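You operate a simulated robot arm through the tools that you are given. There is no shell and no other tool. Be economical: measure what you need, move in short steps, check, and stop when the job is done.

You run a simulated two-armed robot. Do the job below in one go: nothing can be reset, and whatever is moved stays where it is left.

JOB
Carry the returns bin with both arms and set it on the crate top.

It is judged by the outcome, as a careful person would: the job done as asked, and still so three seconds after it is handed in. It fails if anything else is knocked over, pushed out of place, dropped, spilled or broken.

ROBOT AND FRAMES
Two 7-joint arms with two-finger parallel grippers on one trunk, on a base that drives. Base frame: it is fixed to the floor where the robot stands at the start and does not move with it; the origin is under the middle of the robot, x ahead of it, y to its left, z up. Lengths are in mm, angles in rad, forces in N, time in s.
The left shoulder is at the start at [50, 187, 1084], the right one opposite. With the tool pointing down near the work surface each hand reaches from about 100 to 660 mm from the robot's upright axis, wherever it stands, measured 20 degrees to its own side. Places, roughly: crate top [-2500, 300, 700]. Payload 3.43 kg a hand.
The tool frame of a hand sits at the grasp point between the pads (the TCP): z along the fingers, y along the line on which they close. The tips reach 30 mm beyond it. The gripper opens to 94 mm. The fingers are 28 mm wide and 10 mm thick; the gripper's body (50 by 96 mm) begins 55 mm behind the TCP.
Orientation is that of the tool frame in the base frame, as a unit quaternion [w, x, y, z]. With the fingers straight down and closing along the base's y, the tool's x points along the base's -x, its y along +y and its z along -z.

CONTROLS
- The arms move only by the tool nudge_tool. It takes "left_steps", "right_steps" or both (then of equal length, played together; a hand with none holds still); each is a list of rows, each a list of 3 entries, a list of its own where there are three numbers: the turn, a rotation vector about the base's x, y, z in rad, then the shift along the base's x, y, z in m, then the finger opening in m, from 0 to 0.094. In form: [[[wx, wy, wz], [tx, ty, tz], grip], ...]. A call has 1 to 10 rows; each row is the pose to reach, as a shift and turn from the pose commanded when the call began. Rows are played at 5 a second. More than 50 mm and 0.15 rad between two rows, or a gripper value outside its range, and nothing of the call is played. Where a pose cannot be reached the arm comes as near as it can. A force on the tool above 40 N (or 10 N above the force at the start of the call, whichever is more), or a blocked arm, ends the call early, and 0.2 s more pass. Each finger travels about 153 mm/s and halts on what it meets, pressing with about 45 N; the grip force reading is that of the motor and also rises with nothing between the fingers. The clock runs only during rows and for 0.2 s after the last one: add rows that repeat a pose to give the fingers time. The reply holds the time, the measured pose of the TCP, the force on the tool along the base axes, the opening and the grip force, in the units named above and with some noise, with the torque about the TCP (base axes, N m) and any sound that the robot's microphone picked up.
- Cameras (640 x 400 px; columns grow to the right, rows downward): "scene" is now at [138.9, 13.1, 1298.1]; the picture's right is [0.19, -0.98, 0.00], its down [-0.04, -0.01, -1.00] and it looks along [0.98, 0.19, -0.04] (base axes); focal length 217 px, centre (320, 200). "left" rides on the left gripper at [76, -14, -103] in its tool frame; the picture's right is [0.18, 0.98, 0.00], its down [-0.75, 0.14, -0.64] and it looks along [-0.63, 0.12, 0.77] (tool axes); focal length 243 px, centre (320, 200). "right" rides on the right gripper at [76, 14, -103] in its tool frame; the picture's right is [-0.18, 0.98, 0.00], its down [-0.75, -0.14, -0.64] and it looks along [-0.63, -0.12, 0.77] (tool axes); focal length 243 px, centre (320, 200). There is no depth. A picture from a camera that has moved, and an enlarged one, comes with that camera's place and axes in the base frame and with its lens. The place of the scene camera against the robot may be out by one fixed shift of up to 18 mm in any direction.
- snapshot(camera): a new picture of that camera. No time passes.
- move_column(by): slides the trunk up (or, below 0, down) by that many mm; the arms and the scene camera ride with it, the base frame stays. It gives what a move gives, with no picture.
- drive_base(legs): drives the robot by 1 to 6 legs, each [ahead, left, turn to the left] in mm, mm and rad, along the robot's own axes; the way and the turn of a leg run together, so that a leg with both is an arc; at most 1500 mm and 3.142 rad a leg. The arms and the cameras ride along, it lands a little off, and it stops where it bumps. It gives what a move gives.
- aim_head(pan, tilt): turns the head with the scene camera to pan (to the left, within 1.396 rad either way) and tilt (down, from -0.506 to 1.204), counted from straight ahead of the robot. It gives what a move gives.
- enlarge(camera, box): a new picture of the part [left, top, right, bottom] of that camera's present view, enlarged. No time passes.
- sign_off(): hands the job in; it is judged then, once.

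Work in short steps. Places have to be worked out from the pictures, the camera data and where the tool is seen: move nearer, look again, correct. Check each grasp and each placing, and mend what went wrong. You have 120 turns and 100 pictures in all, those below and enlarged ones among them. Open the grippers and draw the arms clear of the work before you hand the job in, unless the task says otherwise; then end with one line.

The tools are called after "Call:" as a command line: name --argument value ..., lists and objects as JSON in quotes. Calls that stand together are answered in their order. nudge_tool: Moves the arms, as the interface text tells. Its arguments: {"type":"object","properties":{"left_steps":{"type":"array","items":{"type":"array"}},"right_steps":{"type":"array","items":{"type":"array"}}},"required":[]} The other tools are called the same way: move_column (by) slides the trunk up or down; drive_base (legs) drives the base; aim_head (pan, tilt) turns the head that bears the scene camera; snapshot (camera) takes a picture; enlarge (camera, box) takes an enlarged picture of a part of a camera's view; sign_off () hands the job in.

At the start:

```text
clock: 0.0
left_ee_pos: [460.7, 317.8, 1219.7]
left_tcp_rot: [0.0, 0.001, 1.0, 0.001]
left_wrist_force: [0.3, 0.6, -0.5]
left_wrist_torque: [0.02, -0.02, 0.04]
left_finger_gap: 94.2
left_grasp_force: 0.1
right_ee_pos: [277.1, -29.5, 1237.8]
right_tcp_rot: [0.0, 0.001, 1.0, 0.001]
right_wrist_force: [0.2, 0.2, 0.3]
right_wrist_torque: [0.04, 0.02, 0.02]
right_finger_gap: 94.1
right_grasp_force: 0.1
trunk travel left (down, up): [-300.0, 132.0]
robot x, y, heading: [0.4, -2.4, -0.0]
head pan, tilt: [0.195, 0.038]
```

scene: 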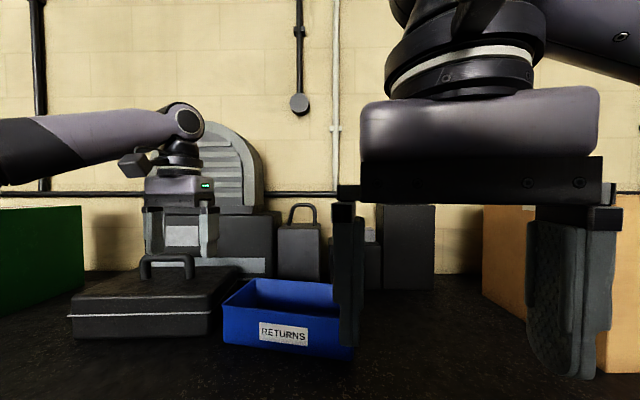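
right: 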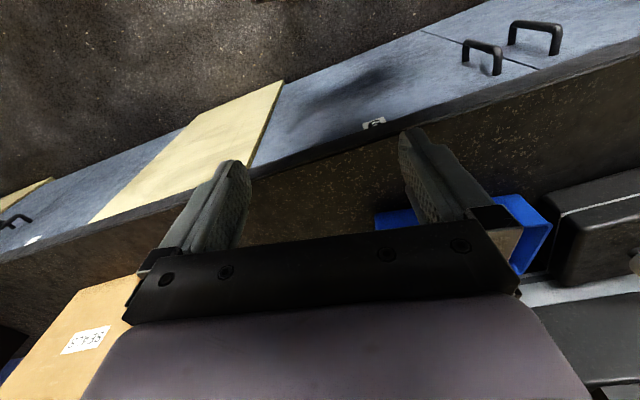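
left: 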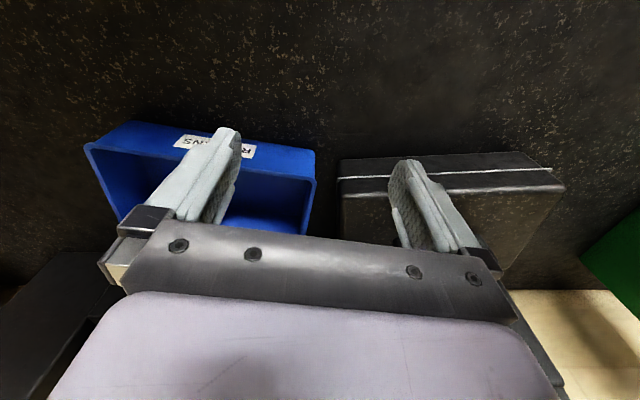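

The pictures show the blue returns bin beside a black case, but one arm blocks part of it. I'll tilt the head down to measure the bin.

Call:
aim_head --pan 0.2 --tilt 0.6

Call:
snapshot --camera "scene"

```text
clock: 1.0
left_ee_pos: [459.7, 317.3, 1220.4]
left_tcp_rot: [0.0, 0.0, 1.0, 0.0]
left_wrist_force: [-0.2, 0.2, 0.5]
left_wrist_torque: [-0.01, -0.01, 0.02]
left_finger_gap: 94.1
left_grasp_force: 0.1
right_ee_pos: [285.1, -28.9, 1232.6]
right_tcp_rot: [0.002, 0.009, 1.0, -0.003]
right_wrist_force: [48.9, -2.2, -40.9]
right_wrist_torque: [-0.28, 1.22, -0.43]
right_finger_gap: 94.2
right_grasp_force: 0.1
trunk travel left (down, up): [-300.0, 132.0]
robot x, y, heading: [-2.0, 1.3, 0.0]
head pan, tilt: [0.201, 0.6]
```

```text
96 pictures are left
camera scene: at [141.2, 13.2, 1268.7], right [0.19, -0.98, 0.0], down [-0.34, -0.07, -0.94], along [0.92, 0.18, -0.35], focal length 217 px, centre (320, 200)
```

scene: 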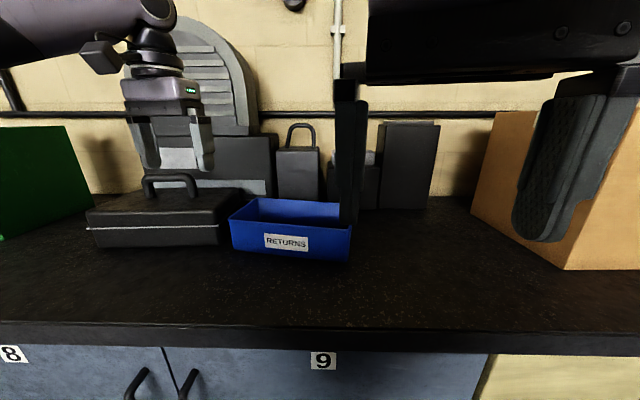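

The head is pressing on the right hand, at about 49 N. I'll move that hand forward and out to the right, clear of the head.

Call:
nudge_tool --right_steps '[[[0, 0, 0], [0.03, -0.02, 0], 0.094], [[0, 0, 0], [0.06, -0.05, 0], 0.094], [[0, 0, 0], [0.08, -0.09, 0], 0.094], [[0, 0, 0], [0.1, -0.13, 0], 0.094], [[0, 0, 0], [0.1, -0.17, 0], 0.094], [[0, 0, 0], [0.1, -0.21, 0], 0.094], [[0, 0, 0], [0.1, -0.25, 0], 0.094]]'

Call:
aim_head --pan 0.1 --tilt 0.6

Call:
snapshot --camera "scene"

```text
clock: 2.6
left_ee_pos: [459.7, 316.4, 1219.7]
left_tcp_rot: [0.001, 0.001, 1.0, 0.001]
left_wrist_force: [0.5, 0.2, -0.3]
left_wrist_torque: [0.04, 0.0, 0.03]
left_finger_gap: 94.1
left_grasp_force: 0.1
right_ee_pos: [376.8, -279.3, 1238.1]
right_tcp_rot: [0.0, 0.001, 1.0, 0.001]
right_wrist_force: [0.7, 0.2, -0.2]
right_wrist_torque: [-0.02, -0.02, 0.0]
right_finger_gap: 93.9
right_grasp_force: 0.0
trunk travel left (down, up): [-300.0, 132.0]
robot x, y, heading: [-1.3, 0.5, -0.0]
head pan, tilt: [0.201, 0.6]
```

```text
clock: 3.2
left_ee_pos: [459.1, 317.9, 1219.3]
left_tcp_rot: [0.001, -0.001, 1.0, 0.0]
left_wrist_force: [0.4, -0.6, 0.4]
left_wrist_torque: [-0.02, -0.01, 0.02]
left_finger_gap: 93.7
left_grasp_force: 0.2
right_ee_pos: [375.9, -279.4, 1238.0]
right_tcp_rot: [0.001, 0.001, 1.0, 0.002]
right_wrist_force: [-0.7, 0.2, 0.0]
right_wrist_torque: [-0.01, -0.02, 0.01]
right_finger_gap: 93.9
right_grasp_force: 0.0
trunk travel left (down, up): [-300.0, 132.0]
robot x, y, heading: [1.1, -0.2, 0.001]
head pan, tilt: [0.099, 0.6]
```

```text
95 pictures are left
camera scene: at [137.6, 4.3, 1246.3], right [0.1, -0.99, 0.0], down [-0.56, -0.06, -0.83], along [0.82, 0.08, -0.56], focal length 217 px, centre (320, 200)
```

scene: 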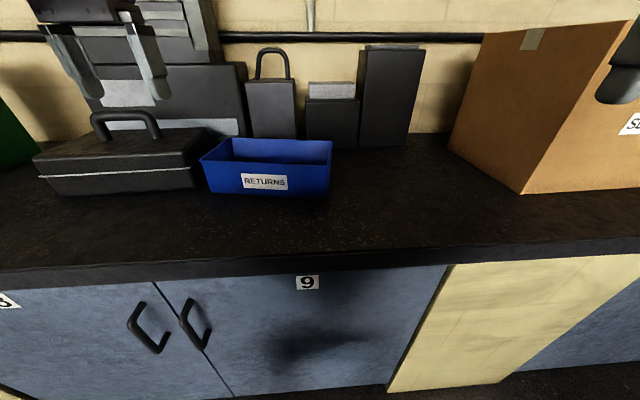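

The head and hand are free now. From the left and scene pictures I place the bin rim at about x 565–730, y 25–322, z 1040, with the bench front edge near x 390. I'll drive left to centre on the bin, then look down into it.

Call:
drive_base --legs '[[0, 170, 0]]'

Call:
aim_head --pan 0 --tilt 0.7

Call:
snapshot --camera "scene"

Call:
snapshot --camera "left"

Call:
snapshot --camera "right"

```text
clock: 5.4
left_ee_pos: [458.9, 489.3, 1219.5]
left_tcp_rot: [0.001, 0.0, 1.0, 0.0]
left_wrist_force: [0.0, -0.6, 0.9]
left_wrist_torque: [-0.01, 0.0, 0.0]
left_finger_gap: 93.9
left_grasp_force: 0.1
right_ee_pos: [377.0, -108.9, 1238.4]
right_tcp_rot: [0.0, 0.001, 1.0, 0.001]
right_wrist_force: [0.3, -0.2, 0.1]
right_wrist_torque: [0.01, -0.02, -0.02]
right_finger_gap: 93.9
right_grasp_force: 0.1
trunk travel left (down, up): [-300.0, 132.0]
robot x, y, heading: [-2.1, 169.3, -0.0]
head pan, tilt: [0.099, 0.6]
```

```text
clock: 6.0
left_ee_pos: [459.1, 487.4, 1218.9]
left_tcp_rot: [0.0, 0.0, 1.0, 0.0]
left_wrist_force: [-1.0, 0.7, -0.3]
left_wrist_torque: [-0.02, 0.03, 0.01]
left_finger_gap: 93.7
left_grasp_force: 0.1
right_ee_pos: [377.6, -108.8, 1238.1]
right_tcp_rot: [0.0, 0.001, 1.0, 0.001]
right_wrist_force: [0.2, 0.0, -0.7]
right_wrist_torque: [0.03, -0.01, 0.01]
right_finger_gap: 93.8
right_grasp_force: 0.1
trunk travel left (down, up): [-300.0, 132.0]
robot x, y, heading: [0.0, 168.0, 0.008]
head pan, tilt: [0.0, 0.7]
```

```text
94 pictures are left
camera scene: at [134.6, 165.9, 1237.8], right [0.0, -1.0, 0.0], down [-0.64, 0.0, -0.77], along [0.77, 0.0, -0.64], focal length 217 px, centre (320, 200)
```

scene: 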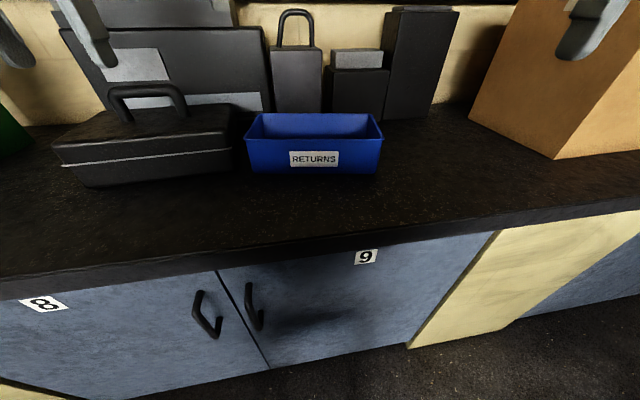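

```text
93 pictures are left
camera left: at [382.6, 474.2, 1322.4], right [-0.18, 0.98, 0.0], down [0.75, 0.14, 0.64], along [0.63, 0.12, -0.77], focal length 243 px, centre (320, 200)
```

left: 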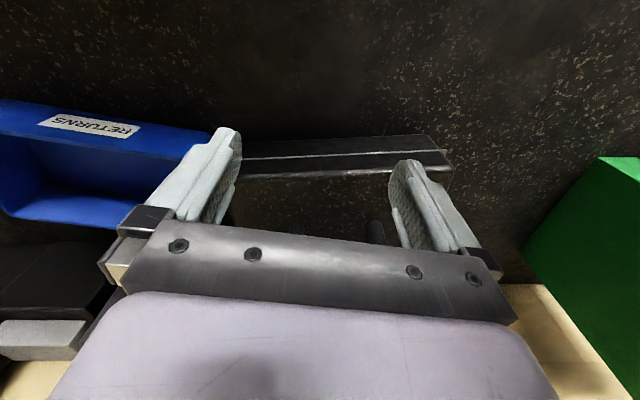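

```text
92 pictures are left
camera right: at [301.7, -94.5, 1340.4], right [0.19, 0.98, 0.0], down [0.75, -0.14, 0.64], along [0.63, -0.12, -0.77], focal length 243 px, centre (320, 200)
```

right: 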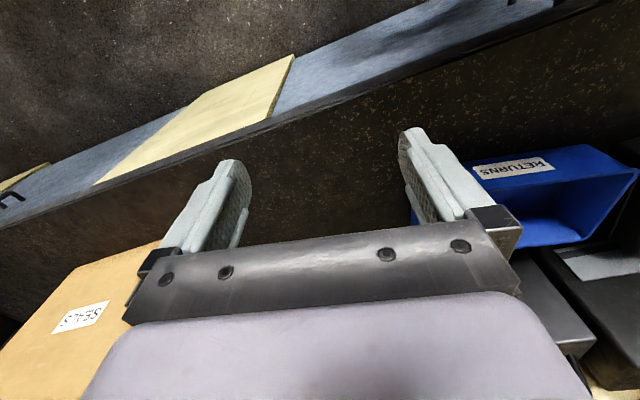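

The bin looks square to me, roughly x 580–745, y 28–330, and appears empty; the bench itself is turned slightly. I'll edge forward 80 mm, and bring the hands toward positions above the bin's side walls.

Call:
drive_base --legs '[[80, 8, 0]]'

Call:
snapshot --camera "scene"

```text
clock: 7.1
left_ee_pos: [539.1, 495.6, 1219.6]
left_tcp_rot: [0.0, 0.001, 1.0, 0.001]
left_wrist_force: [-0.1, 0.3, -0.8]
left_wrist_torque: [0.01, -0.01, -0.02]
left_finger_gap: 94.2
left_grasp_force: 0.1
right_ee_pos: [457.1, -99.4, 1237.9]
right_tcp_rot: [0.0, 0.0, 1.0, 0.002]
right_wrist_force: [1.0, 0.8, -1.1]
right_wrist_torque: [0.0, 0.0, 0.01]
right_finger_gap: 94.0
right_grasp_force: 0.2
trunk travel left (down, up): [-300.0, 132.0]
robot x, y, heading: [78.3, 176.8, -0.0]
head pan, tilt: [0.0, 0.7]
```

```text
91 pictures are left
camera scene: at [214.3, 174.0, 1237.6], right [0.0, -1.0, 0.0], down [-0.64, 0.0, -0.76], along [0.76, 0.0, -0.64], focal length 217 px, centre (320, 200)
```

scene: 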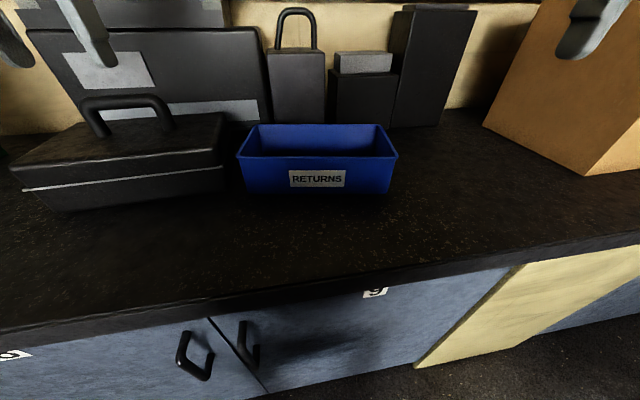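

The bin is centred ahead, with about 25 mm of gap to the black case. I'll move both hands above the side walls at height to look down.

Call:
nudge_tool --left_steps '[[[0, 0, 0], [0.02, -0.03, 0], 0.094], [[0, 0, 0], [0.04, -0.06, 0], 0.094], [[0, 0, 0], [0.06, -0.09, 0], 0.094], [[0, 0, 0], [0.08, -0.12, 0], 0.094], [[0, 0, 0], [0.1, -0.15, 0], 0.094], [[0, 0, 0], [0.121, -0.17, 0], 0.094]]' --right_steps '[[[0, 0, 0], [0.035, 0.02, 0], 0.094], [[0, 0, 0], [0.07, 0.04, 0], 0.094], [[0, 0, 0], [0.105, 0.06, 0], 0.094], [[0, 0, 0], [0.14, 0.085, 0], 0.094], [[0, 0, 0], [0.175, 0.11, -0.01], 0.094], [[0, 0, 0], [0.203, 0.127, -0.018], 0.094]]'

Call:
snapshot --camera "left"

Call:
snapshot --camera "right"

Call:
snapshot --camera "scene"

```text
clock: 8.5
left_ee_pos: [548.3, 416.6, 1165.9]
left_tcp_rot: [0.002, -0.001, 1.0, 0.001]
left_wrist_force: [-0.3, 1.1, 0.8]
left_wrist_torque: [0.02, -0.02, 0.0]
left_finger_gap: 94.3
left_grasp_force: 0.1
left hand out of reach, approached as far as the arm can: row 1, 2, 3, 4, 5, 6
right_ee_pos: [613.5, 9.4, 1213.3]
right_tcp_rot: [0.001, -0.001, 1.0, 0.001]
right_wrist_force: [-0.3, -0.6, 0.0]
right_wrist_torque: [-0.03, 0.0, 0.01]
right_finger_gap: 94.1
right_grasp_force: 0.1
right hand out of reach, approached as far as the arm can: row 5, 6
trunk travel left (down, up): [-300.0, 132.0]
robot x, y, heading: [82.3, 179.0, -0.002]
head pan, tilt: [0.0, 0.7]
```

```text
90 pictures are left
camera left: at [471.9, 403.6, 1269.4], right [-0.19, 0.98, 0.0], down [0.75, 0.14, 0.64], along [0.63, 0.12, -0.77], focal length 243 px, centre (320, 200)
```

left: 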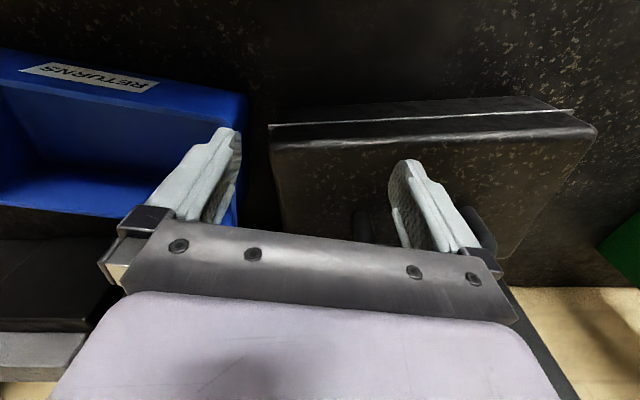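

```text
89 pictures are left
camera right: at [536.8, 22.5, 1315.5], right [0.18, 0.98, 0.0], down [0.75, -0.14, 0.64], along [0.63, -0.12, -0.77], focal length 243 px, centre (320, 200)
```

right: 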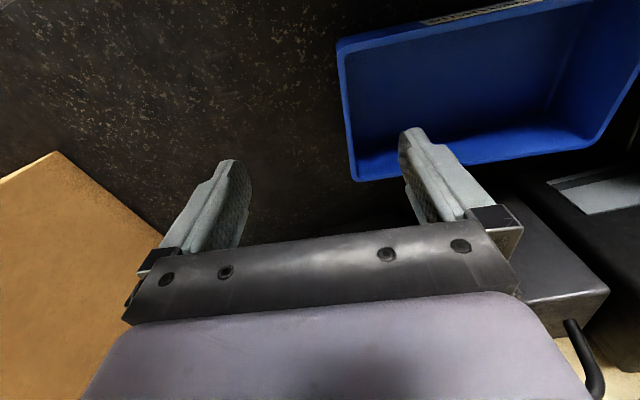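

```text
88 pictures are left
camera scene: at [213.0, 174.2, 1237.8], right [0.0, -1.0, 0.0], down [-0.64, 0.0, -0.77], along [0.77, 0.0, -0.64], focal length 217 px, centre (320, 200)
```

scene: 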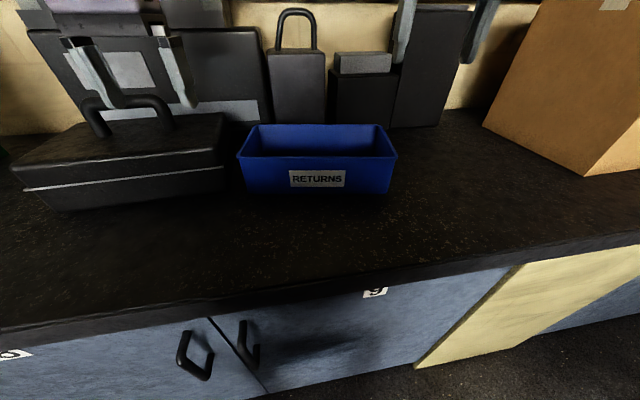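

The right camera puts the right wall's outer face at y≈32, x 586–737. The left wall is near y≈333 and the case side near y≈386. The hands run out of reach this high up, so I'll raise the trunk 80 mm and then bring the hands lower.

Call:
move_column --by 80

Call:
nudge_tool --left_steps '[[[0, 0, 0], [0, 0, -0.03], 0.06], [[0, 0, 0], [0, 0, -0.06], 0.05], [[0, 0, 0], [0, 0, -0.06], 0.05]]' --right_steps '[[[0, 0, 0], [0, 0, -0.04], 0.06], [[0, 0, 0], [0, 0, -0.08], 0.05], [[0, 0, 0], [0, 0, -0.12], 0.05]]'

```text
clock: 9.7
left_ee_pos: [549.6, 417.7, 1245.9]
left_tcp_rot: [0.001, 0.0, 1.0, 0.0]
left_wrist_force: [-0.2, -0.1, -0.1]
left_wrist_torque: [0.02, 0.02, 0.02]
left_finger_gap: 94.0
left_grasp_force: 0.1
right_ee_pos: [612.4, 7.4, 1293.4]
right_tcp_rot: [0.001, 0.001, 1.0, 0.002]
right_wrist_force: [0.2, -0.1, 0.0]
right_wrist_torque: [0.0, -0.02, -0.01]
right_finger_gap: 93.8
right_grasp_force: 0.1
trunk travel left (down, up): [-380.0, 52.0]
robot x, y, heading: [80.5, 176.8, 0.001]
head pan, tilt: [0.0, 0.7]
```

```text
clock: 10.5
left_ee_pos: [548.6, 417.2, 1185.2]
left_tcp_rot: [0.001, 0.0, 1.0, 0.0]
left_wrist_force: [1.3, -0.6, -0.1]
left_wrist_torque: [0.01, -0.01, -0.01]
left_finger_gap: 49.9
left_grasp_force: 0.1
right_ee_pos: [613.7, 7.2, 1173.5]
right_tcp_rot: [0.002, 0.002, 1.0, 0.001]
right_wrist_force: [-0.1, -0.4, 0.3]
right_wrist_torque: [0.03, 0.02, -0.03]
right_finger_gap: 49.8
right_grasp_force: 0.0
trunk travel left (down, up): [-380.0, 52.0]
robot x, y, heading: [78.4, 176.3, 0.003]
head pan, tilt: [0.0, 0.7]
```

Both hands followed the command. Next I'll bring them to x≈660 over the side walls at z≈1120.

Call:
nudge_tool --left_steps '[[[0, 0, 0], [0.03, -0.02, -0.015], 0.05], [[0, 0, 0], [0.06, -0.04, -0.03], 0.05], [[0, 0, 0], [0.09, -0.065, -0.05], 0.05], [[0, 0, 0], [0.112, -0.084, -0.065], 0.05]]' --right_steps '[[[0, 0, 0], [0.012, 0.007, -0.015], 0.05], [[0, 0, 0], [0.024, 0.014, -0.03], 0.05], [[0, 0, 0], [0.035, 0.02, -0.045], 0.05], [[0, 0, 0], [0.046, 0.026, -0.053], 0.05]]'

Call:
snapshot --camera "left"

Call:
snapshot --camera "right"

Call:
snapshot --camera "scene"

```text
clock: 11.5
left_ee_pos: [588.5, 393.3, 1108.3]
left_tcp_rot: [0.001, -0.001, 1.0, 0.0]
left_wrist_force: [0.7, -0.8, 0.1]
left_wrist_torque: [0.03, -0.01, -0.01]
left_finger_gap: 49.9
left_grasp_force: 0.1
left hand out of reach, approached as far as the arm can: row 1, 2, 3, 4
right_ee_pos: [659.7, 34.1, 1120.5]
right_tcp_rot: [0.001, 0.001, 1.0, 0.002]
right_wrist_force: [0.6, 0.0, 0.3]
right_wrist_torque: [0.01, 0.01, -0.03]
right_finger_gap: 50.1
right_grasp_force: 0.0
trunk travel left (down, up): [-380.0, 52.0]
robot x, y, heading: [81.4, 176.1, -0.002]
head pan, tilt: [0.0, 0.7]
```

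```text
87 pictures are left
camera left: at [512.6, 380.0, 1211.3], right [-0.18, 0.98, 0.0], down [0.75, 0.14, 0.64], along [0.63, 0.12, -0.77], focal length 243 px, centre (320, 200)
```

left: 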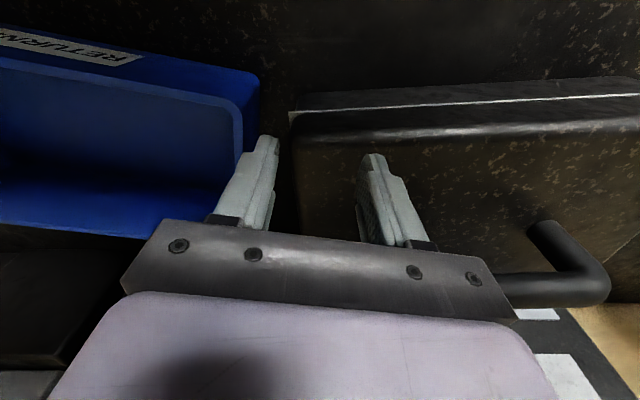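

```text
86 pictures are left
camera right: at [583.8, 48.3, 1222.5], right [0.19, 0.98, 0.0], down [0.75, -0.14, 0.64], along [0.63, -0.12, -0.77], focal length 243 px, centre (320, 200)
```

right: 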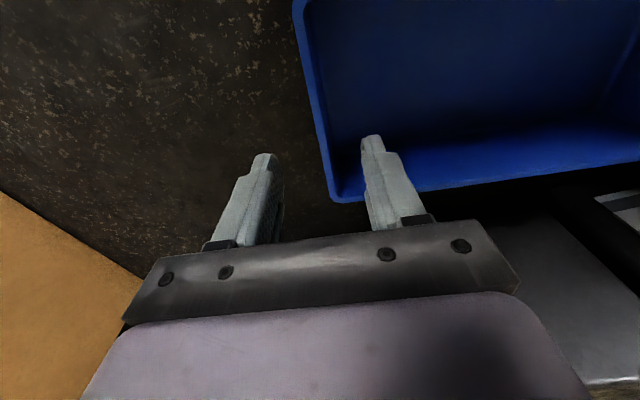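

```text
85 pictures are left
camera scene: at [213.6, 174.2, 1317.7], right [0.0, -1.0, 0.0], down [-0.64, 0.0, -0.76], along [0.76, 0.0, -0.64], focal length 217 px, centre (320, 200)
```

scene: 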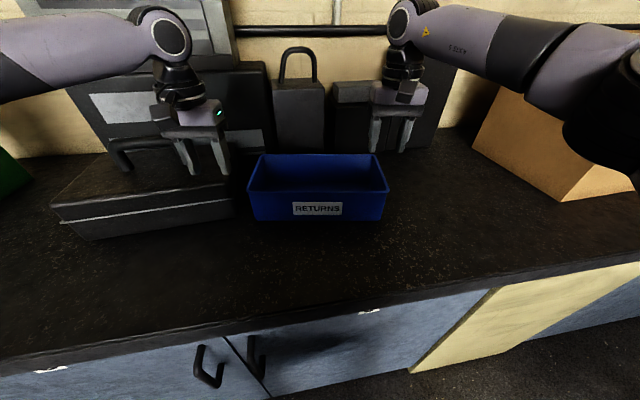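

The right hand is in place, and the left wall reads y≈336 from its camera. The left arm got stuck in its posture, so I'll draw it back, in toward the middle, and forward again.

Call:
nudge_tool --left_steps '[[[0, 0, 0], [-0.04, 0, 0.02], 0.05], [[0, 0, 0], [-0.08, 0, 0.03], 0.05], [[0, 0, 0], [-0.12, -0.02, 0.03], 0.05], [[0, 0, 0], [-0.14, -0.05, 0.03], 0.05], [[0, 0, 0], [-0.14, -0.08, 0.03], 0.05], [[0, 0, 0], [-0.14, -0.11, 0.03], 0.05]]'

```text
clock: 12.9
left_ee_pos: [447.8, 305.2, 1140.0]
left_tcp_rot: [0.003, -0.004, 1.0, -0.001]
left_wrist_force: [-0.2, 0.0, -0.5]
left_wrist_torque: [0.01, 0.02, -0.02]
left_finger_gap: 50.1
left_grasp_force: 0.1
left hand out of reach, approached as far as the arm can: row 6
right_ee_pos: [658.5, 33.7, 1120.6]
right_tcp_rot: [0.001, 0.001, 1.0, 0.002]
right_wrist_force: [-0.2, 0.1, 0.3]
right_wrist_torque: [0.03, -0.03, -0.04]
right_finger_gap: 50.0
right_grasp_force: 0.0
trunk travel left (down, up): [-380.0, 52.0]
robot x, y, heading: [79.2, 177.6, -0.0]
head pan, tilt: [0.0, 0.7]
```

The left arm seems to hit a joint limit as it moves inward. I'll try going forward from here to see which rows it can reach.

Call:
nudge_tool --left_steps '[[[0, 0, 0], [0.03, 0.03, 0], 0.05], [[0, 0, 0], [0.07, 0.031, 0], 0.05], [[0, 0, 0], [0.11, 0.031, 0], 0.05], [[0, 0, 0], [0.15, 0.031, 0], 0.05], [[0, 0, 0], [0.19, 0.031, 0], 0.05], [[0, 0, 0], [0.212, 0.031, 0], 0.05]]'

Call:
aim_head --pan 0.3 --tilt 0.3

Call:
snapshot --camera "scene"

```text
clock: 14.3
left_ee_pos: [589.9, 397.3, 1123.0]
left_tcp_rot: [0.002, 0.0, 1.0, 0.0]
left_wrist_force: [0.2, -0.1, -0.7]
left_wrist_torque: [-0.01, 0.0, -0.01]
left_finger_gap: 50.0
left_grasp_force: 0.1
left hand out of reach, approached as far as the arm can: row 2, 3, 4, 5, 6
right_ee_pos: [660.3, 33.7, 1121.1]
right_tcp_rot: [0.001, 0.001, 1.0, 0.002]
right_wrist_force: [-1.1, 0.2, -0.4]
right_wrist_torque: [-0.01, -0.04, 0.0]
right_finger_gap: 49.8
right_grasp_force: 0.1
trunk travel left (down, up): [-380.0, 52.0]
robot x, y, heading: [76.1, 175.9, -0.003]
head pan, tilt: [0.0, 0.7]
```

```text
clock: 15.1
left_ee_pos: [588.2, 396.3, 1122.6]
left_tcp_rot: [0.001, 0.0, 1.0, 0.0]
left_wrist_force: [0.1, 0.2, 0.4]
left_wrist_torque: [0.02, 0.02, 0.0]
left_finger_gap: 50.1
left_grasp_force: 0.1
right_ee_pos: [659.3, 33.5, 1120.3]
right_tcp_rot: [0.001, 0.001, 1.0, 0.002]
right_wrist_force: [-0.3, -0.2, -0.6]
right_wrist_torque: [0.0, -0.01, -0.03]
right_finger_gap: 49.8
right_grasp_force: 0.2
trunk travel left (down, up): [-380.0, 52.0]
robot x, y, heading: [77.3, 178.8, 0.0]
head pan, tilt: [0.3, 0.3]
```

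```text
84 pictures are left
camera scene: at [217.8, 201.4, 1353.8], right [0.3, -0.96, 0.0], down [-0.28, -0.09, -0.95], along [0.91, 0.28, -0.3], focal length 217 px, centre (320, 200)
```

scene: 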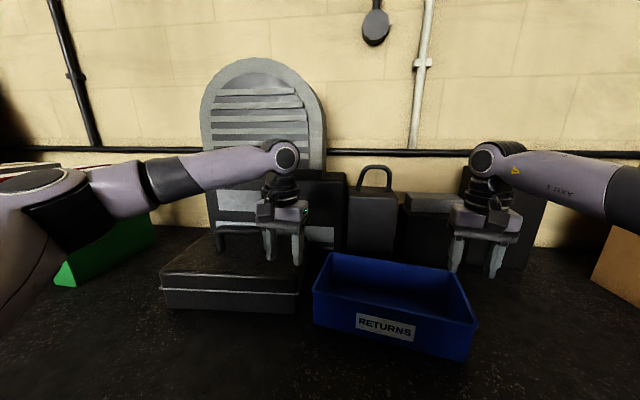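

The left arm isn't blocked by anything, so it's probably a wrist joint limit. I'll test yawing the left tool clockwise and then moving inward.

Call:
nudge_tool --left_steps '[[[0, 0, -0.1], [0, 0, 0.02], 0.05], [[0, 0, -0.2], [0, 0, 0.02], 0.05], [[0, 0, -0.3], [0, 0, 0.02], 0.05], [[0, 0, -0.4], [0, 0, 0.02], 0.05], [[0, 0, -0.4], [0.02, -0.02, 0.02], 0.05], [[0, 0, -0.4], [0.04, -0.04, 0.02], 0.05]]'

```text
clock: 16.5
left_ee_pos: [584.7, 394.5, 1136.2]
left_tcp_rot: [0.001, 0.199, 0.98, 0.0]
left_wrist_force: [-0.3, -0.4, 0.5]
left_wrist_torque: [-0.02, 0.01, 0.01]
left_finger_gap: 49.8
left_grasp_force: 0.2
left hand out of reach, approached as far as the arm can: row 1, 5, 6
right_ee_pos: [659.3, 33.8, 1120.0]
right_tcp_rot: [0.001, 0.001, 1.0, 0.002]
right_wrist_force: [0.2, 0.3, -0.3]
right_wrist_torque: [0.01, 0.01, -0.01]
right_finger_gap: 49.9
right_grasp_force: 0.1
trunk travel left (down, up): [-380.0, 52.0]
robot x, y, heading: [77.3, 174.9, 0.001]
head pan, tilt: [0.3, 0.3]
```

Yaw isn't the cause: it stops at the same boundary. I'll undo the yaw and draw the left arm well back toward the shoulder so its posture can unwind. Then I'll look at it.

Call:
nudge_tool --left_steps '[[[0, 0, 0.1], [-0.04, 0.02, 0.02], 0.05], [[0, 0, 0.2], [-0.08, 0.03, 0.04], 0.05], [[0, 0, 0.3], [-0.12, 0.03, 0.06], 0.05], [[0, 0, 0.4], [-0.16, 0.03, 0.08], 0.05], [[0, 0, 0.4], [-0.2, 0.03, 0.08], 0.05], [[0, 0, 0.4], [-0.24, 0.02, 0.08], 0.05], [[0, 0, 0.4], [-0.27, 0.0, 0.08], 0.05], [[0, 0, 0.4], [-0.27, -0.04, 0.08], 0.05], [[0, 0, 0.4], [-0.27, -0.08, 0.08], 0.05]]'

Call:
snapshot --camera "scene"

```text
clock: 18.5
left_ee_pos: [313.3, 315.2, 1217.9]
left_tcp_rot: [-0.001, -0.001, 1.0, 0.0]
left_wrist_force: [-0.4, 1.0, 0.3]
left_wrist_torque: [0.0, 0.02, 0.01]
left_finger_gap: 49.9
left_grasp_force: 0.1
right_ee_pos: [661.1, 34.2, 1120.2]
right_tcp_rot: [0.0, 0.001, 1.0, 0.002]
right_wrist_force: [0.4, 0.0, 0.4]
right_wrist_torque: [0.0, 0.0, -0.01]
right_finger_gap: 50.0
right_grasp_force: 0.1
trunk travel left (down, up): [-380.0, 52.0]
robot x, y, heading: [80.0, 176.2, 0.004]
head pan, tilt: [0.3, 0.3]
```

```text
83 pictures are left
camera scene: at [219.3, 201.7, 1353.6], right [0.3, -0.96, 0.0], down [-0.28, -0.09, -0.95], along [0.91, 0.28, -0.3], focal length 217 px, centre (320, 200)
```

scene: 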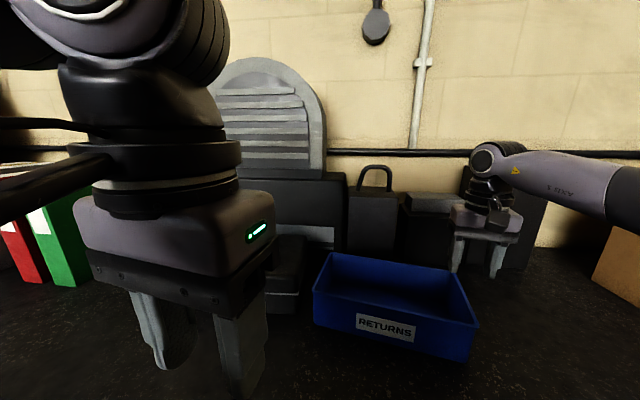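

The left hand is now retracted with a folded elbow. From here I'll push forward along y≈336, easing down, and see how far it gets.

Call:
nudge_tool --left_steps '[[[0, 0, 0], [0.04, 0.0, -0.01], 0.05], [[0, 0, 0], [0.08, 0.0, -0.02], 0.05], [[0, 0, 0], [0.12, 0.0, -0.03], 0.05], [[0, 0, 0], [0.16, 0.01, -0.04], 0.05], [[0, 0, 0], [0.2, 0.02, -0.05], 0.05], [[0, 0, 0], [0.24, 0.02, -0.06], 0.05], [[0, 0, 0], [0.28, 0.02, -0.07], 0.05], [[0, 0, 0], [0.32, 0.02, -0.08], 0.05], [[0, 0, 0], [0.346, 0.021, -0.08], 0.05]]'

```text
clock: 20.5
left_ee_pos: [589.5, 397.1, 1118.7]
left_tcp_rot: [0.0, 0.0, 1.0, 0.0]
left_wrist_force: [-0.1, 0.0, 0.0]
left_wrist_torque: [-0.03, 0.04, 0.01]
left_finger_gap: 49.8
left_grasp_force: 0.0
left hand out of reach, approached as far as the arm can: row 5, 6, 7, 8, 9
right_ee_pos: [660.8, 34.8, 1120.2]
right_tcp_rot: [0.0, 0.001, 1.0, 0.001]
right_wrist_force: [0.6, 0.1, -1.1]
right_wrist_torque: [-0.01, 0.05, 0.0]
right_finger_gap: 49.8
right_grasp_force: 0.0
trunk travel left (down, up): [-380.0, 52.0]
robot x, y, heading: [82.5, 181.7, 0.001]
head pan, tilt: [0.3, 0.3]
```

The left arm stops at the same boundary again. I'll test whether it can go straight forward from here, at y≈397 and outward, to learn the shape of the limit.

Call:
nudge_tool --left_steps '[[[0, 0, 0], [0.03, 0.03, 0], 0.05], [[0, 0, 0], [0.05, 0.05, 0], 0.05], [[0, 0, 0], [0.07, 0.07, 0], 0.05]]'

Call:
nudge_tool --left_steps '[[[0, 0, 0], [0.0, -0.03, 0], 0.05], [[0, 0, 0], [0, -0.06, 0], 0.05]]'

```text
clock: 21.3
left_ee_pos: [635.3, 473.8, 1119.7]
left_tcp_rot: [0.002, 0.001, 1.0, -0.001]
left_wrist_force: [-5.1, -3.3, 1.5]
left_wrist_torque: [0.01, -0.01, 0.13]
left_finger_gap: 48.3
left_grasp_force: 0.0
left hand out of reach, approached as far as the arm can: row 1, 2, 3
right_ee_pos: [658.1, 33.4, 1120.6]
right_tcp_rot: [0.001, 0.0, 1.0, 0.001]
right_wrist_force: [0.9, 0.1, -1.4]
right_wrist_torque: [0.02, 0.01, 0.0]
right_finger_gap: 50.0
right_grasp_force: 0.0
trunk travel left (down, up): [-380.0, 52.0]
robot x, y, heading: [75.5, 179.5, -0.0]
head pan, tilt: [0.3, 0.3]
```

```text
clock: 21.9
left_ee_pos: [613.3, 427.0, 1113.9]
left_tcp_rot: [0.001, 0.001, 1.0, 0.0]
left_wrist_force: [-0.4, 0.9, 0.2]
left_wrist_torque: [-0.02, 0.04, 0.0]
left_finger_gap: 49.9
left_grasp_force: 0.0
left hand out of reach, approached as far as the arm can: row 1, 2
right_ee_pos: [660.1, 33.7, 1120.4]
right_tcp_rot: [0.001, 0.001, 1.0, 0.001]
right_wrist_force: [-0.9, -0.3, 0.3]
right_wrist_torque: [0.0, 0.02, 0.01]
right_finger_gap: 49.9
right_grasp_force: 0.1
trunk travel left (down, up): [-380.0, 52.0]
robot x, y, heading: [76.8, 180.1, 0.003]
head pan, tilt: [0.3, 0.3]
```

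The left arm gains reach when its target is lower, nearer or farther to the left. Its fingers may have brushed the case handle just now, so I'll check the case. I'll also look steeply down to see how much room the base has before the bench.

Call:
snapshot --camera "scene"

Call:
aim_head --pan 0 --tilt 1.2

Call:
snapshot --camera "scene"

```text
82 pictures are left
camera scene: at [217.8, 201.5, 1353.8], right [0.3, -0.96, 0.0], down [-0.28, -0.09, -0.96], along [0.91, 0.28, -0.3], focal length 217 px, centre (320, 200)
```

scene: 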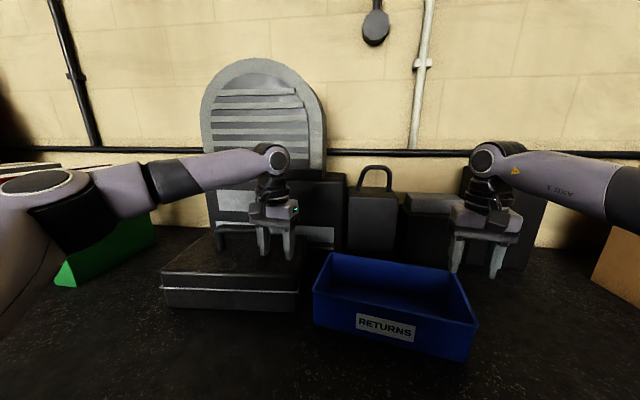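

```text
clock: 23.1
left_ee_pos: [612.6, 427.7, 1115.0]
left_tcp_rot: [0.0, 0.0, 1.0, 0.0]
left_wrist_force: [-0.7, 0.3, 0.8]
left_wrist_torque: [0.0, 0.01, -0.03]
left_finger_gap: 50.2
left_grasp_force: 0.0
right_ee_pos: [659.2, 33.0, 1120.0]
right_tcp_rot: [0.001, 0.001, 1.0, 0.002]
right_wrist_force: [-0.1, 0.1, -0.8]
right_wrist_torque: [0.01, -0.02, 0.01]
right_finger_gap: 49.8
right_grasp_force: 0.1
trunk travel left (down, up): [-380.0, 52.0]
robot x, y, heading: [74.9, 181.8, 0.002]
head pan, tilt: [0.0, 1.201]
```

```text
81 pictures are left
camera scene: at [184.5, 173.9, 1281.8], right [0.0, -1.0, 0.0], down [-0.93, 0.0, -0.36], along [0.36, 0.0, -0.93], focal length 217 px, centre (320, 200)
```

scene: 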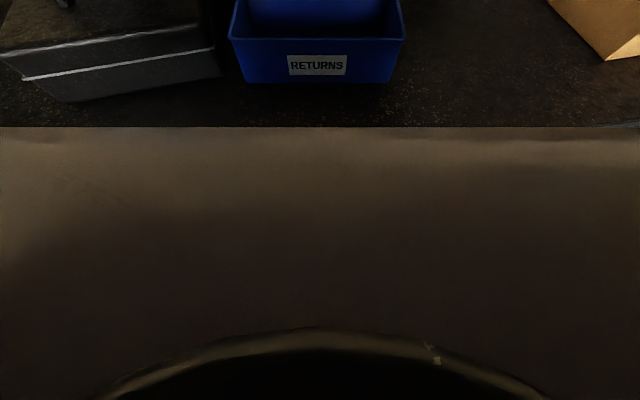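

The case looks undisturbed, and the base's clearance isn't visible. Pitching the left tool so its fingers point forward keeps the closing axis and brings the wrist back about 80 mm, so I'll try that at the boundary.

Call:
nudge_tool --left_steps '[[[0, 0, 0], [-0.03, -0.04, 0.03], 0.05], [[0, -0.13, 0], [-0.04, -0.06, 0.03], 0.05], [[0, -0.26, 0], [-0.03, -0.08, 0.02], 0.05], [[0, -0.39, 0], [-0.01, -0.09, 0.01], 0.05], [[0, -0.39, 0], [0.01, -0.092, 0.0], 0.05], [[0, -0.39, 0], [0.028, -0.092, 0.0], 0.05]]'

```text
refused: row 1 steps farther than a row can; nothing moved
```

Row 1 was a 58 mm step, which is too long. I'll resend it with smaller steps.

Call:
nudge_tool --left_steps '[[[0, 0, 0], [-0.02, -0.03, 0.02], 0.05], [[0, -0.13, 0], [-0.04, -0.06, 0.03], 0.05], [[0, -0.26, 0], [-0.03, -0.08, 0.02], 0.05], [[0, -0.39, 0], [-0.01, -0.09, 0.01], 0.05], [[0, -0.39, 0], [0.01, -0.092, 0.0], 0.05], [[0, -0.39, 0], [0.028, -0.092, 0.0], 0.05]]'

```text
clock: 24.5
left_ee_pos: [620.6, 351.5, 1112.5]
left_tcp_rot: [0.196, 0.0, 0.981, -0.001]
left_wrist_force: [0.8, -0.6, -0.2]
left_wrist_torque: [0.0, 0.04, -0.04]
left_finger_gap: 49.9
left_grasp_force: 0.0
left hand out of reach, approached as far as the arm can: row 1, 5, 6
right_ee_pos: [659.4, 32.9, 1120.2]
right_tcp_rot: [0.002, 0.001, 1.0, 0.001]
right_wrist_force: [0.1, -1.1, -0.9]
right_wrist_torque: [0.0, 0.0, 0.02]
right_finger_gap: 49.9
right_grasp_force: 0.1
trunk travel left (down, up): [-380.0, 52.0]
robot x, y, heading: [83.3, 179.1, 0.002]
head pan, tilt: [0.0, 1.201]
```

That helped: the left hand is now at (620, 351). I'll pitch it a little more and come lower, toward (640, 336, 1085).

Call:
nudge_tool --left_steps '[[[0, -0.06, 0], [0.005, -0.005, -0.01], 0.05], [[0, -0.12, 0], [0.012, -0.01, -0.02], 0.05], [[0, -0.14, 0], [0.02, -0.015, -0.027], 0.05], [[0, -0.14, 0], [0.02, -0.015, -0.027], 0.05]]'

Call:
snapshot --camera "left"

```text
clock: 25.5
left_ee_pos: [634.8, 344.5, 1084.8]
left_tcp_rot: [0.263, -0.001, 0.965, 0.0]
left_wrist_force: [0.5, -0.3, -0.5]
left_wrist_torque: [0.0, 0.0, 0.01]
left_finger_gap: 49.9
left_grasp_force: 0.2
left hand out of reach, approached as far as the arm can: row 3, 4
right_ee_pos: [659.0, 33.8, 1122.0]
right_tcp_rot: [0.001, 0.0, 1.0, 0.001]
right_wrist_force: [-1.1, -0.6, -0.2]
right_wrist_torque: [0.0, 0.01, 0.04]
right_finger_gap: 50.2
right_grasp_force: 0.0
trunk travel left (down, up): [-380.0, 52.0]
robot x, y, heading: [79.2, 177.7, -0.003]
head pan, tilt: [0.0, 1.201]
```

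```text
80 pictures are left
camera left: at [517.5, 330.4, 1135.7], right [-0.16, 0.98, -0.09], down [0.32, 0.14, 0.94], along [0.93, 0.12, -0.34], focal length 243 px, centre (320, 200)
```

left: 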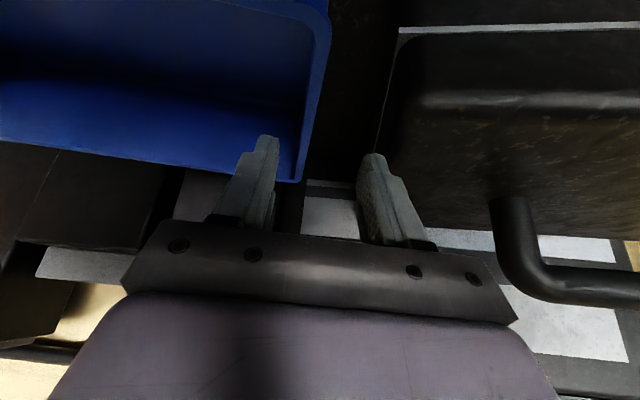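

The left camera puts the left wall at y≈338, x 586–742, with the case side at y≈385. I'll shift the base 25 mm right so the left hand gains reach, then correct both hands.

Call:
drive_base --legs '[[0, -25, 0]]'

```text
clock: 26.4
left_ee_pos: [635.7, 319.0, 1085.7]
left_tcp_rot: [0.263, 0.0, 0.965, -0.001]
left_wrist_force: [0.4, 0.4, -0.4]
left_wrist_torque: [0.0, -0.01, 0.01]
left_finger_gap: 50.0
left_grasp_force: 0.1
right_ee_pos: [659.4, 8.2, 1120.6]
right_tcp_rot: [0.001, 0.0, 1.0, 0.002]
right_wrist_force: [0.4, 0.0, 0.6]
right_wrist_torque: [-0.01, -0.01, 0.0]
right_finger_gap: 50.3
right_grasp_force: 0.1
trunk travel left (down, up): [-380.0, 52.0]
robot x, y, heading: [77.2, 152.8, -0.0]
head pan, tilt: [0.0, 1.201]
```

Both hands moved with the base. Now I'll place the left at (648, 336, 1080) and the right at (650, 33, 1080), with 44 mm openings.

Call:
nudge_tool --left_steps '[[[0, 0, 0], [0.004, 0.008, 0], 0.044], [[0, 0, 0], [0.008, 0.017, -0.005], 0.044], [[0, 0, 0], [0.012, 0.017, -0.005], 0.044]]' --right_steps '[[[0, 0, 0], [-0.003, 0.01, -0.013], 0.044], [[0, 0, 0], [-0.006, 0.02, -0.026], 0.044], [[0, 0, 0], [-0.009, 0.025, -0.04], 0.044]]'

Call:
snapshot --camera "left"

Call:
snapshot --camera "right"

```text
clock: 27.2
left_ee_pos: [647.5, 335.9, 1079.1]
left_tcp_rot: [0.263, -0.001, 0.965, -0.001]
left_wrist_force: [0.6, -0.3, 1.0]
left_wrist_torque: [-0.01, 0.03, 0.03]
left_finger_gap: 44.2
left_grasp_force: 0.0
right_ee_pos: [651.4, 33.9, 1080.0]
right_tcp_rot: [0.001, 0.001, 1.0, 0.002]
right_wrist_force: [0.0, -0.3, -0.3]
right_wrist_torque: [0.01, -0.01, 0.0]
right_finger_gap: 43.8
right_grasp_force: 0.0
trunk travel left (down, up): [-380.0, 52.0]
robot x, y, heading: [75.3, 153.1, 0.004]
head pan, tilt: [0.0, 1.201]
```

```text
79 pictures are left
camera left: at [529.7, 322.2, 1130.7], right [-0.16, 0.98, -0.09], down [0.32, 0.14, 0.94], along [0.93, 0.12, -0.34], focal length 243 px, centre (320, 200)
```

left: 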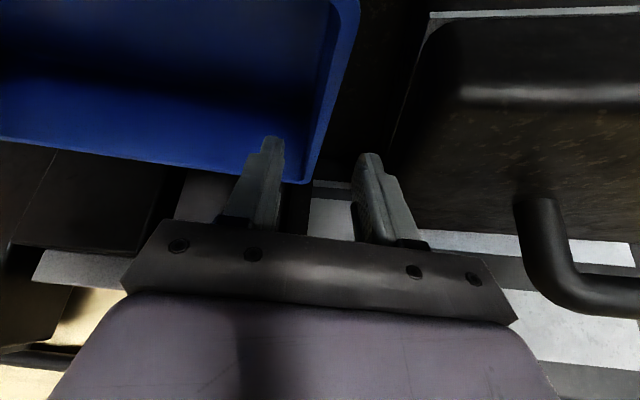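

```text
78 pictures are left
camera right: at [575.2, 47.0, 1182.4], right [0.19, 0.98, 0.0], down [0.75, -0.14, 0.64], along [0.63, -0.12, -0.77], focal length 243 px, centre (320, 200)
```

right: 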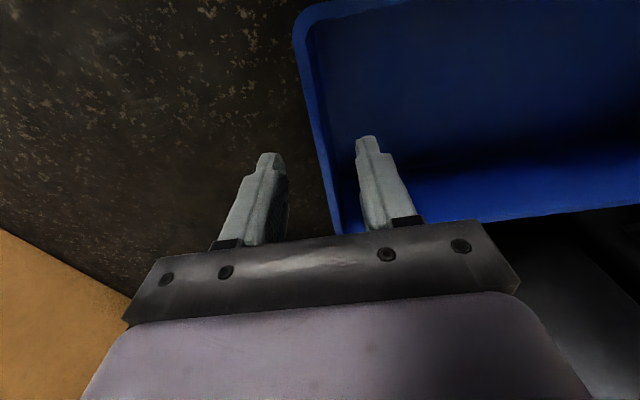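

Both hands straddle the side walls with clearance on each side. I'll lower both 54 mm with the fingers still open, watching the forces.

Call:
nudge_tool --left_steps '[[[0, 0, 0], [0, 0, -0.015], 0.044], [[0, 0, 0], [0, 0, -0.03], 0.044], [[0, 0, 0], [0, 0, -0.042], 0.044], [[0, 0, 0], [0, 0, -0.054], 0.044]]' --right_steps '[[[0, 0, 0], [0, 0, -0.015], 0.044], [[0, 0, 0], [0, 0, -0.03], 0.044], [[0, 0, 0], [0, 0, -0.042], 0.044], [[0, 0, 0], [0, 0, -0.054], 0.044]]'

Call:
snapshot --camera "left"

Call:
snapshot --camera "right"

```text
clock: 28.2
left_ee_pos: [645.8, 337.1, 1026.1]
left_tcp_rot: [0.263, 0.001, 0.965, -0.001]
left_wrist_force: [-0.5, -0.9, -0.2]
left_wrist_torque: [0.0, -0.02, -0.03]
left_finger_gap: 43.8
left_grasp_force: 0.0
right_ee_pos: [650.2, 32.8, 1025.7]
right_tcp_rot: [0.001, 0.001, 1.0, 0.002]
right_wrist_force: [-0.3, -0.9, -1.1]
right_wrist_torque: [-0.02, 0.0, 0.04]
right_finger_gap: 43.8
right_grasp_force: 0.1
trunk travel left (down, up): [-380.0, 52.0]
robot x, y, heading: [79.7, 153.5, 0.003]
head pan, tilt: [0.0, 1.201]
```

```text
77 pictures are left
camera left: at [528.0, 323.8, 1076.6], right [-0.16, 0.98, -0.1], down [0.32, 0.14, 0.94], along [0.93, 0.12, -0.34], focal length 243 px, centre (320, 200)
```

left: 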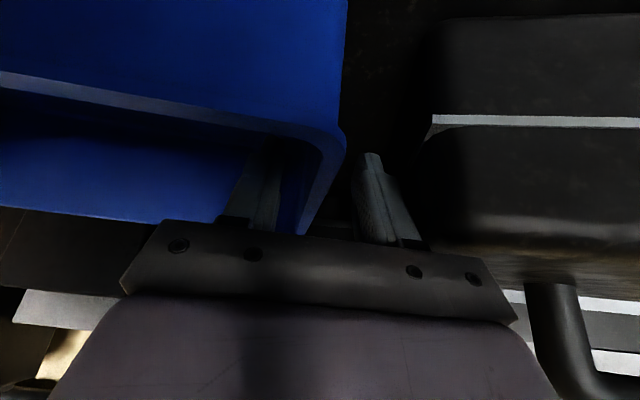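

```text
76 pictures are left
camera right: at [574.9, 47.2, 1128.3], right [0.19, 0.98, 0.0], down [0.75, -0.15, 0.64], along [0.63, -0.12, -0.77], focal length 243 px, centre (320, 200)
```

right: 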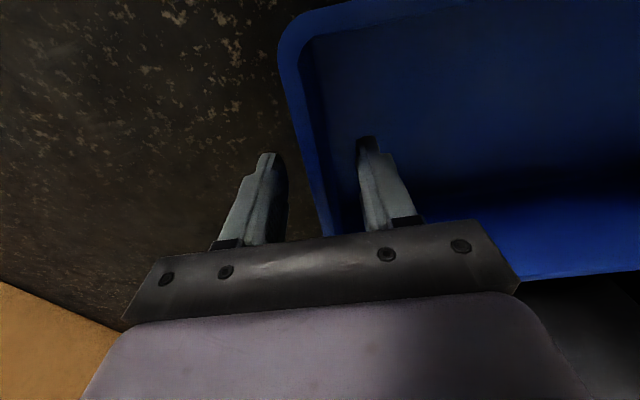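

The rim reads about z 1037 from both cameras, so the fingers overlap the walls by around 40 mm with no contact yet. I'll close both grippers together.

Call:
nudge_tool --left_steps '[[[0, 0, 0], [0, 0, 0], 0.02], [[0, 0, 0], [0, 0, 0], 0.0], [[0, 0, 0], [0, 0, 0], 0.0], [[0, 0, 0], [0, 0, 0], 0.0]]' --right_steps '[[[0, 0, 0], [0, 0, 0], 0.02], [[0, 0, 0], [0, 0, 0], 0.0], [[0, 0, 0], [0, 0, 0], 0.0], [[0, 0, 0], [0, 0, 0], 0.0]]'

Call:
snapshot --camera "left"

Call:
snapshot --camera "right"

```text
clock: 29.2
left_ee_pos: [646.0, 333.3, 1026.9]
left_tcp_rot: [0.263, 0.003, 0.965, -0.005]
left_wrist_force: [1.0, -31.6, -0.3]
left_wrist_torque: [0.51, 0.61, 0.53]
left_finger_gap: 8.6
left_grasp_force: 42.2
right_ee_pos: [649.2, 38.8, 1025.5]
right_tcp_rot: [0.001, -0.002, 1.0, 0.005]
right_wrist_force: [-1.0, 31.5, -0.2]
right_wrist_torque: [-0.48, -0.58, -0.42]
right_finger_gap: 8.2
right_grasp_force: 42.0
trunk travel left (down, up): [-380.0, 52.0]
robot x, y, heading: [77.9, 156.0, 0.0]
head pan, tilt: [0.0, 1.201]
```

```text
75 pictures are left
camera left: at [527.5, 321.6, 1076.9], right [-0.15, 0.98, -0.1], down [0.32, 0.15, 0.93], along [0.93, 0.11, -0.34], focal length 243 px, centre (320, 200)
```

left: 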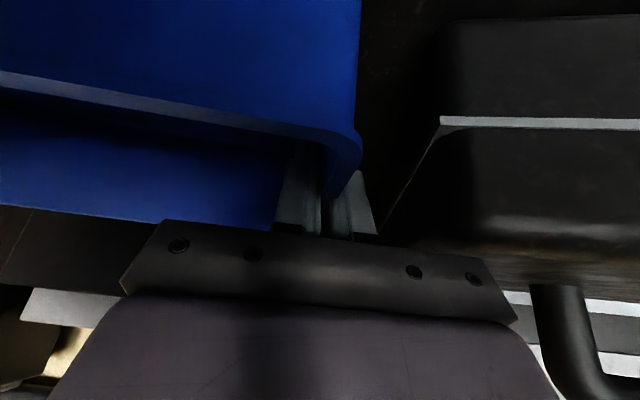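

```text
74 pictures are left
camera right: at [574.0, 50.4, 1128.4], right [0.18, 0.98, 0.01], down [0.75, -0.14, 0.64], along [0.63, -0.11, -0.77], focal length 243 px, centre (320, 200)
```

right: 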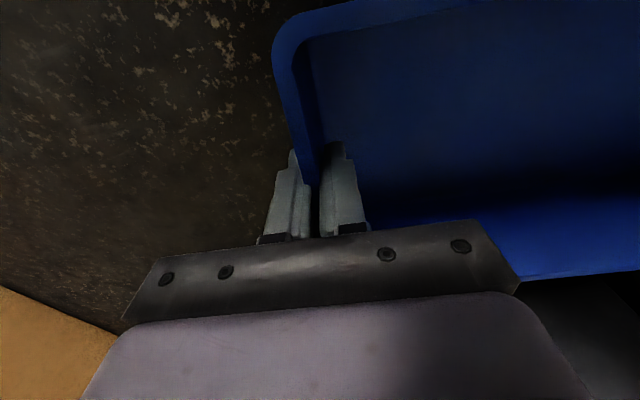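

Both walls are gripped at about 8 mm thick, with the hands pulling some 31 N against each other sideways. I'll relax that tension, then lift with the trunk.

Call:
nudge_tool --left_steps '[[[0, 0, 0], [0, -0.002, 0], 0.0], [[0, 0, 0], [0, -0.004, 0], 0.0], [[0, 0, 0], [0, -0.004, 0], 0.0]]' --right_steps '[[[0, 0, 0], [0, 0.003, 0], 0.0], [[0, 0, 0], [0, 0.0055, 0], 0.0], [[0, 0, 0], [0, 0.0055, 0], 0.0]]'

Call:
move_column --by 20

```text
clock: 30.1
left_ee_pos: [645.4, 335.8, 1027.3]
left_tcp_rot: [0.264, 0.001, 0.964, -0.001]
left_wrist_force: [3.4, -18.0, -0.7]
left_wrist_torque: [0.32, 0.52, 0.39]
left_finger_gap: 8.1
left_grasp_force: 41.9
left hand out of reach, approached as far as the arm can: row 1, 2, 3
right_ee_pos: [651.1, 40.3, 1025.5]
right_tcp_rot: [0.001, 0.0, 1.0, 0.002]
right_wrist_force: [-3.2, 18.8, 0.7]
right_wrist_torque: [-0.13, -0.61, 0.26]
right_finger_gap: 8.1
right_grasp_force: 42.4
trunk travel left (down, up): [-380.0, 52.0]
robot x, y, heading: [78.2, 152.1, 0.001]
head pan, tilt: [0.0, 1.201]
```

```text
clock: 30.7
left_ee_pos: [645.6, 336.2, 1046.2]
left_tcp_rot: [0.263, 0.0, 0.965, -0.002]
left_wrist_force: [2.4, -16.2, -3.1]
left_wrist_torque: [0.33, 0.3, 0.46]
left_finger_gap: 7.9
left_grasp_force: 41.7
right_ee_pos: [650.6, 38.9, 1046.1]
right_tcp_rot: [0.0, 0.001, 1.0, 0.001]
right_wrist_force: [-2.8, 15.6, -1.5]
right_wrist_torque: [-0.11, -0.21, 0.23]
right_finger_gap: 8.3
right_grasp_force: 41.7
trunk travel left (down, up): [-400.0, 32.0]
robot x, y, heading: [76.7, 152.6, -0.0]
head pan, tilt: [0.0, 1.201]
```

The vertical load is only about 5 N, so the bin is light. I'll raise the remaining 30 mm and check that it lifted level.

Call:
move_column --by 30

Call:
aim_head --pan 0 --tilt 0.7

Call:
snapshot --camera "scene"

```text
clock: 31.5
left_ee_pos: [644.8, 335.3, 1078.2]
left_tcp_rot: [0.263, 0.001, 0.965, -0.002]
left_wrist_force: [3.9, -16.0, -4.3]
left_wrist_torque: [0.36, -0.12, 0.45]
left_finger_gap: 8.1
left_grasp_force: 41.6
right_ee_pos: [650.7, 38.8, 1075.6]
right_tcp_rot: [0.0, 0.0, 1.0, 0.002]
right_wrist_force: [-1.5, 15.4, -1.7]
right_wrist_torque: [-0.1, 0.2, 0.29]
right_finger_gap: 8.2
right_grasp_force: 42.3
trunk travel left (down, up): [-430.0, 2.0]
robot x, y, heading: [79.3, 151.1, 0.001]
head pan, tilt: [0.0, 1.201]
```

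```text
clock: 32.4
left_ee_pos: [644.9, 336.4, 1077.5]
left_tcp_rot: [0.263, 0.001, 0.965, -0.001]
left_wrist_force: [3.7, -14.0, -3.2]
left_wrist_torque: [0.33, -0.3, 0.51]
left_finger_gap: 8.3
left_grasp_force: 42.3
right_ee_pos: [650.6, 39.9, 1075.3]
right_tcp_rot: [0.0, 0.001, 1.0, 0.002]
right_wrist_force: [-3.5, 14.4, -1.0]
right_wrist_torque: [-0.13, 0.38, 0.33]
right_finger_gap: 8.0
right_grasp_force: 42.6
trunk travel left (down, up): [-430.0, 2.0]
robot x, y, heading: [80.8, 155.4, 0.001]
head pan, tilt: [0.0, 0.7]
```

```text
73 pictures are left
camera scene: at [214.0, 148.7, 1367.6], right [0.0, -1.0, 0.0], down [-0.65, 0.0, -0.76], along [0.76, 0.0, -0.65], focal length 217 px, centre (320, 200)
```

scene: 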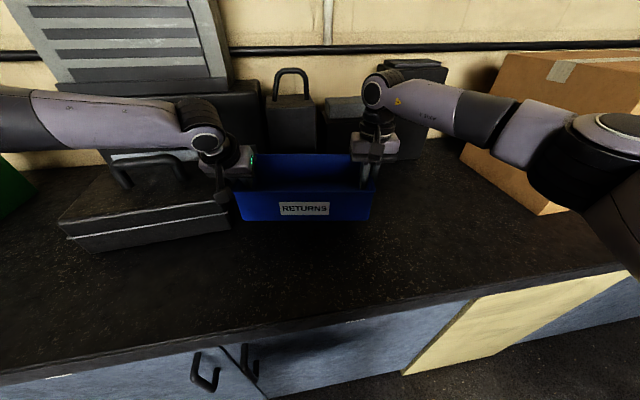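

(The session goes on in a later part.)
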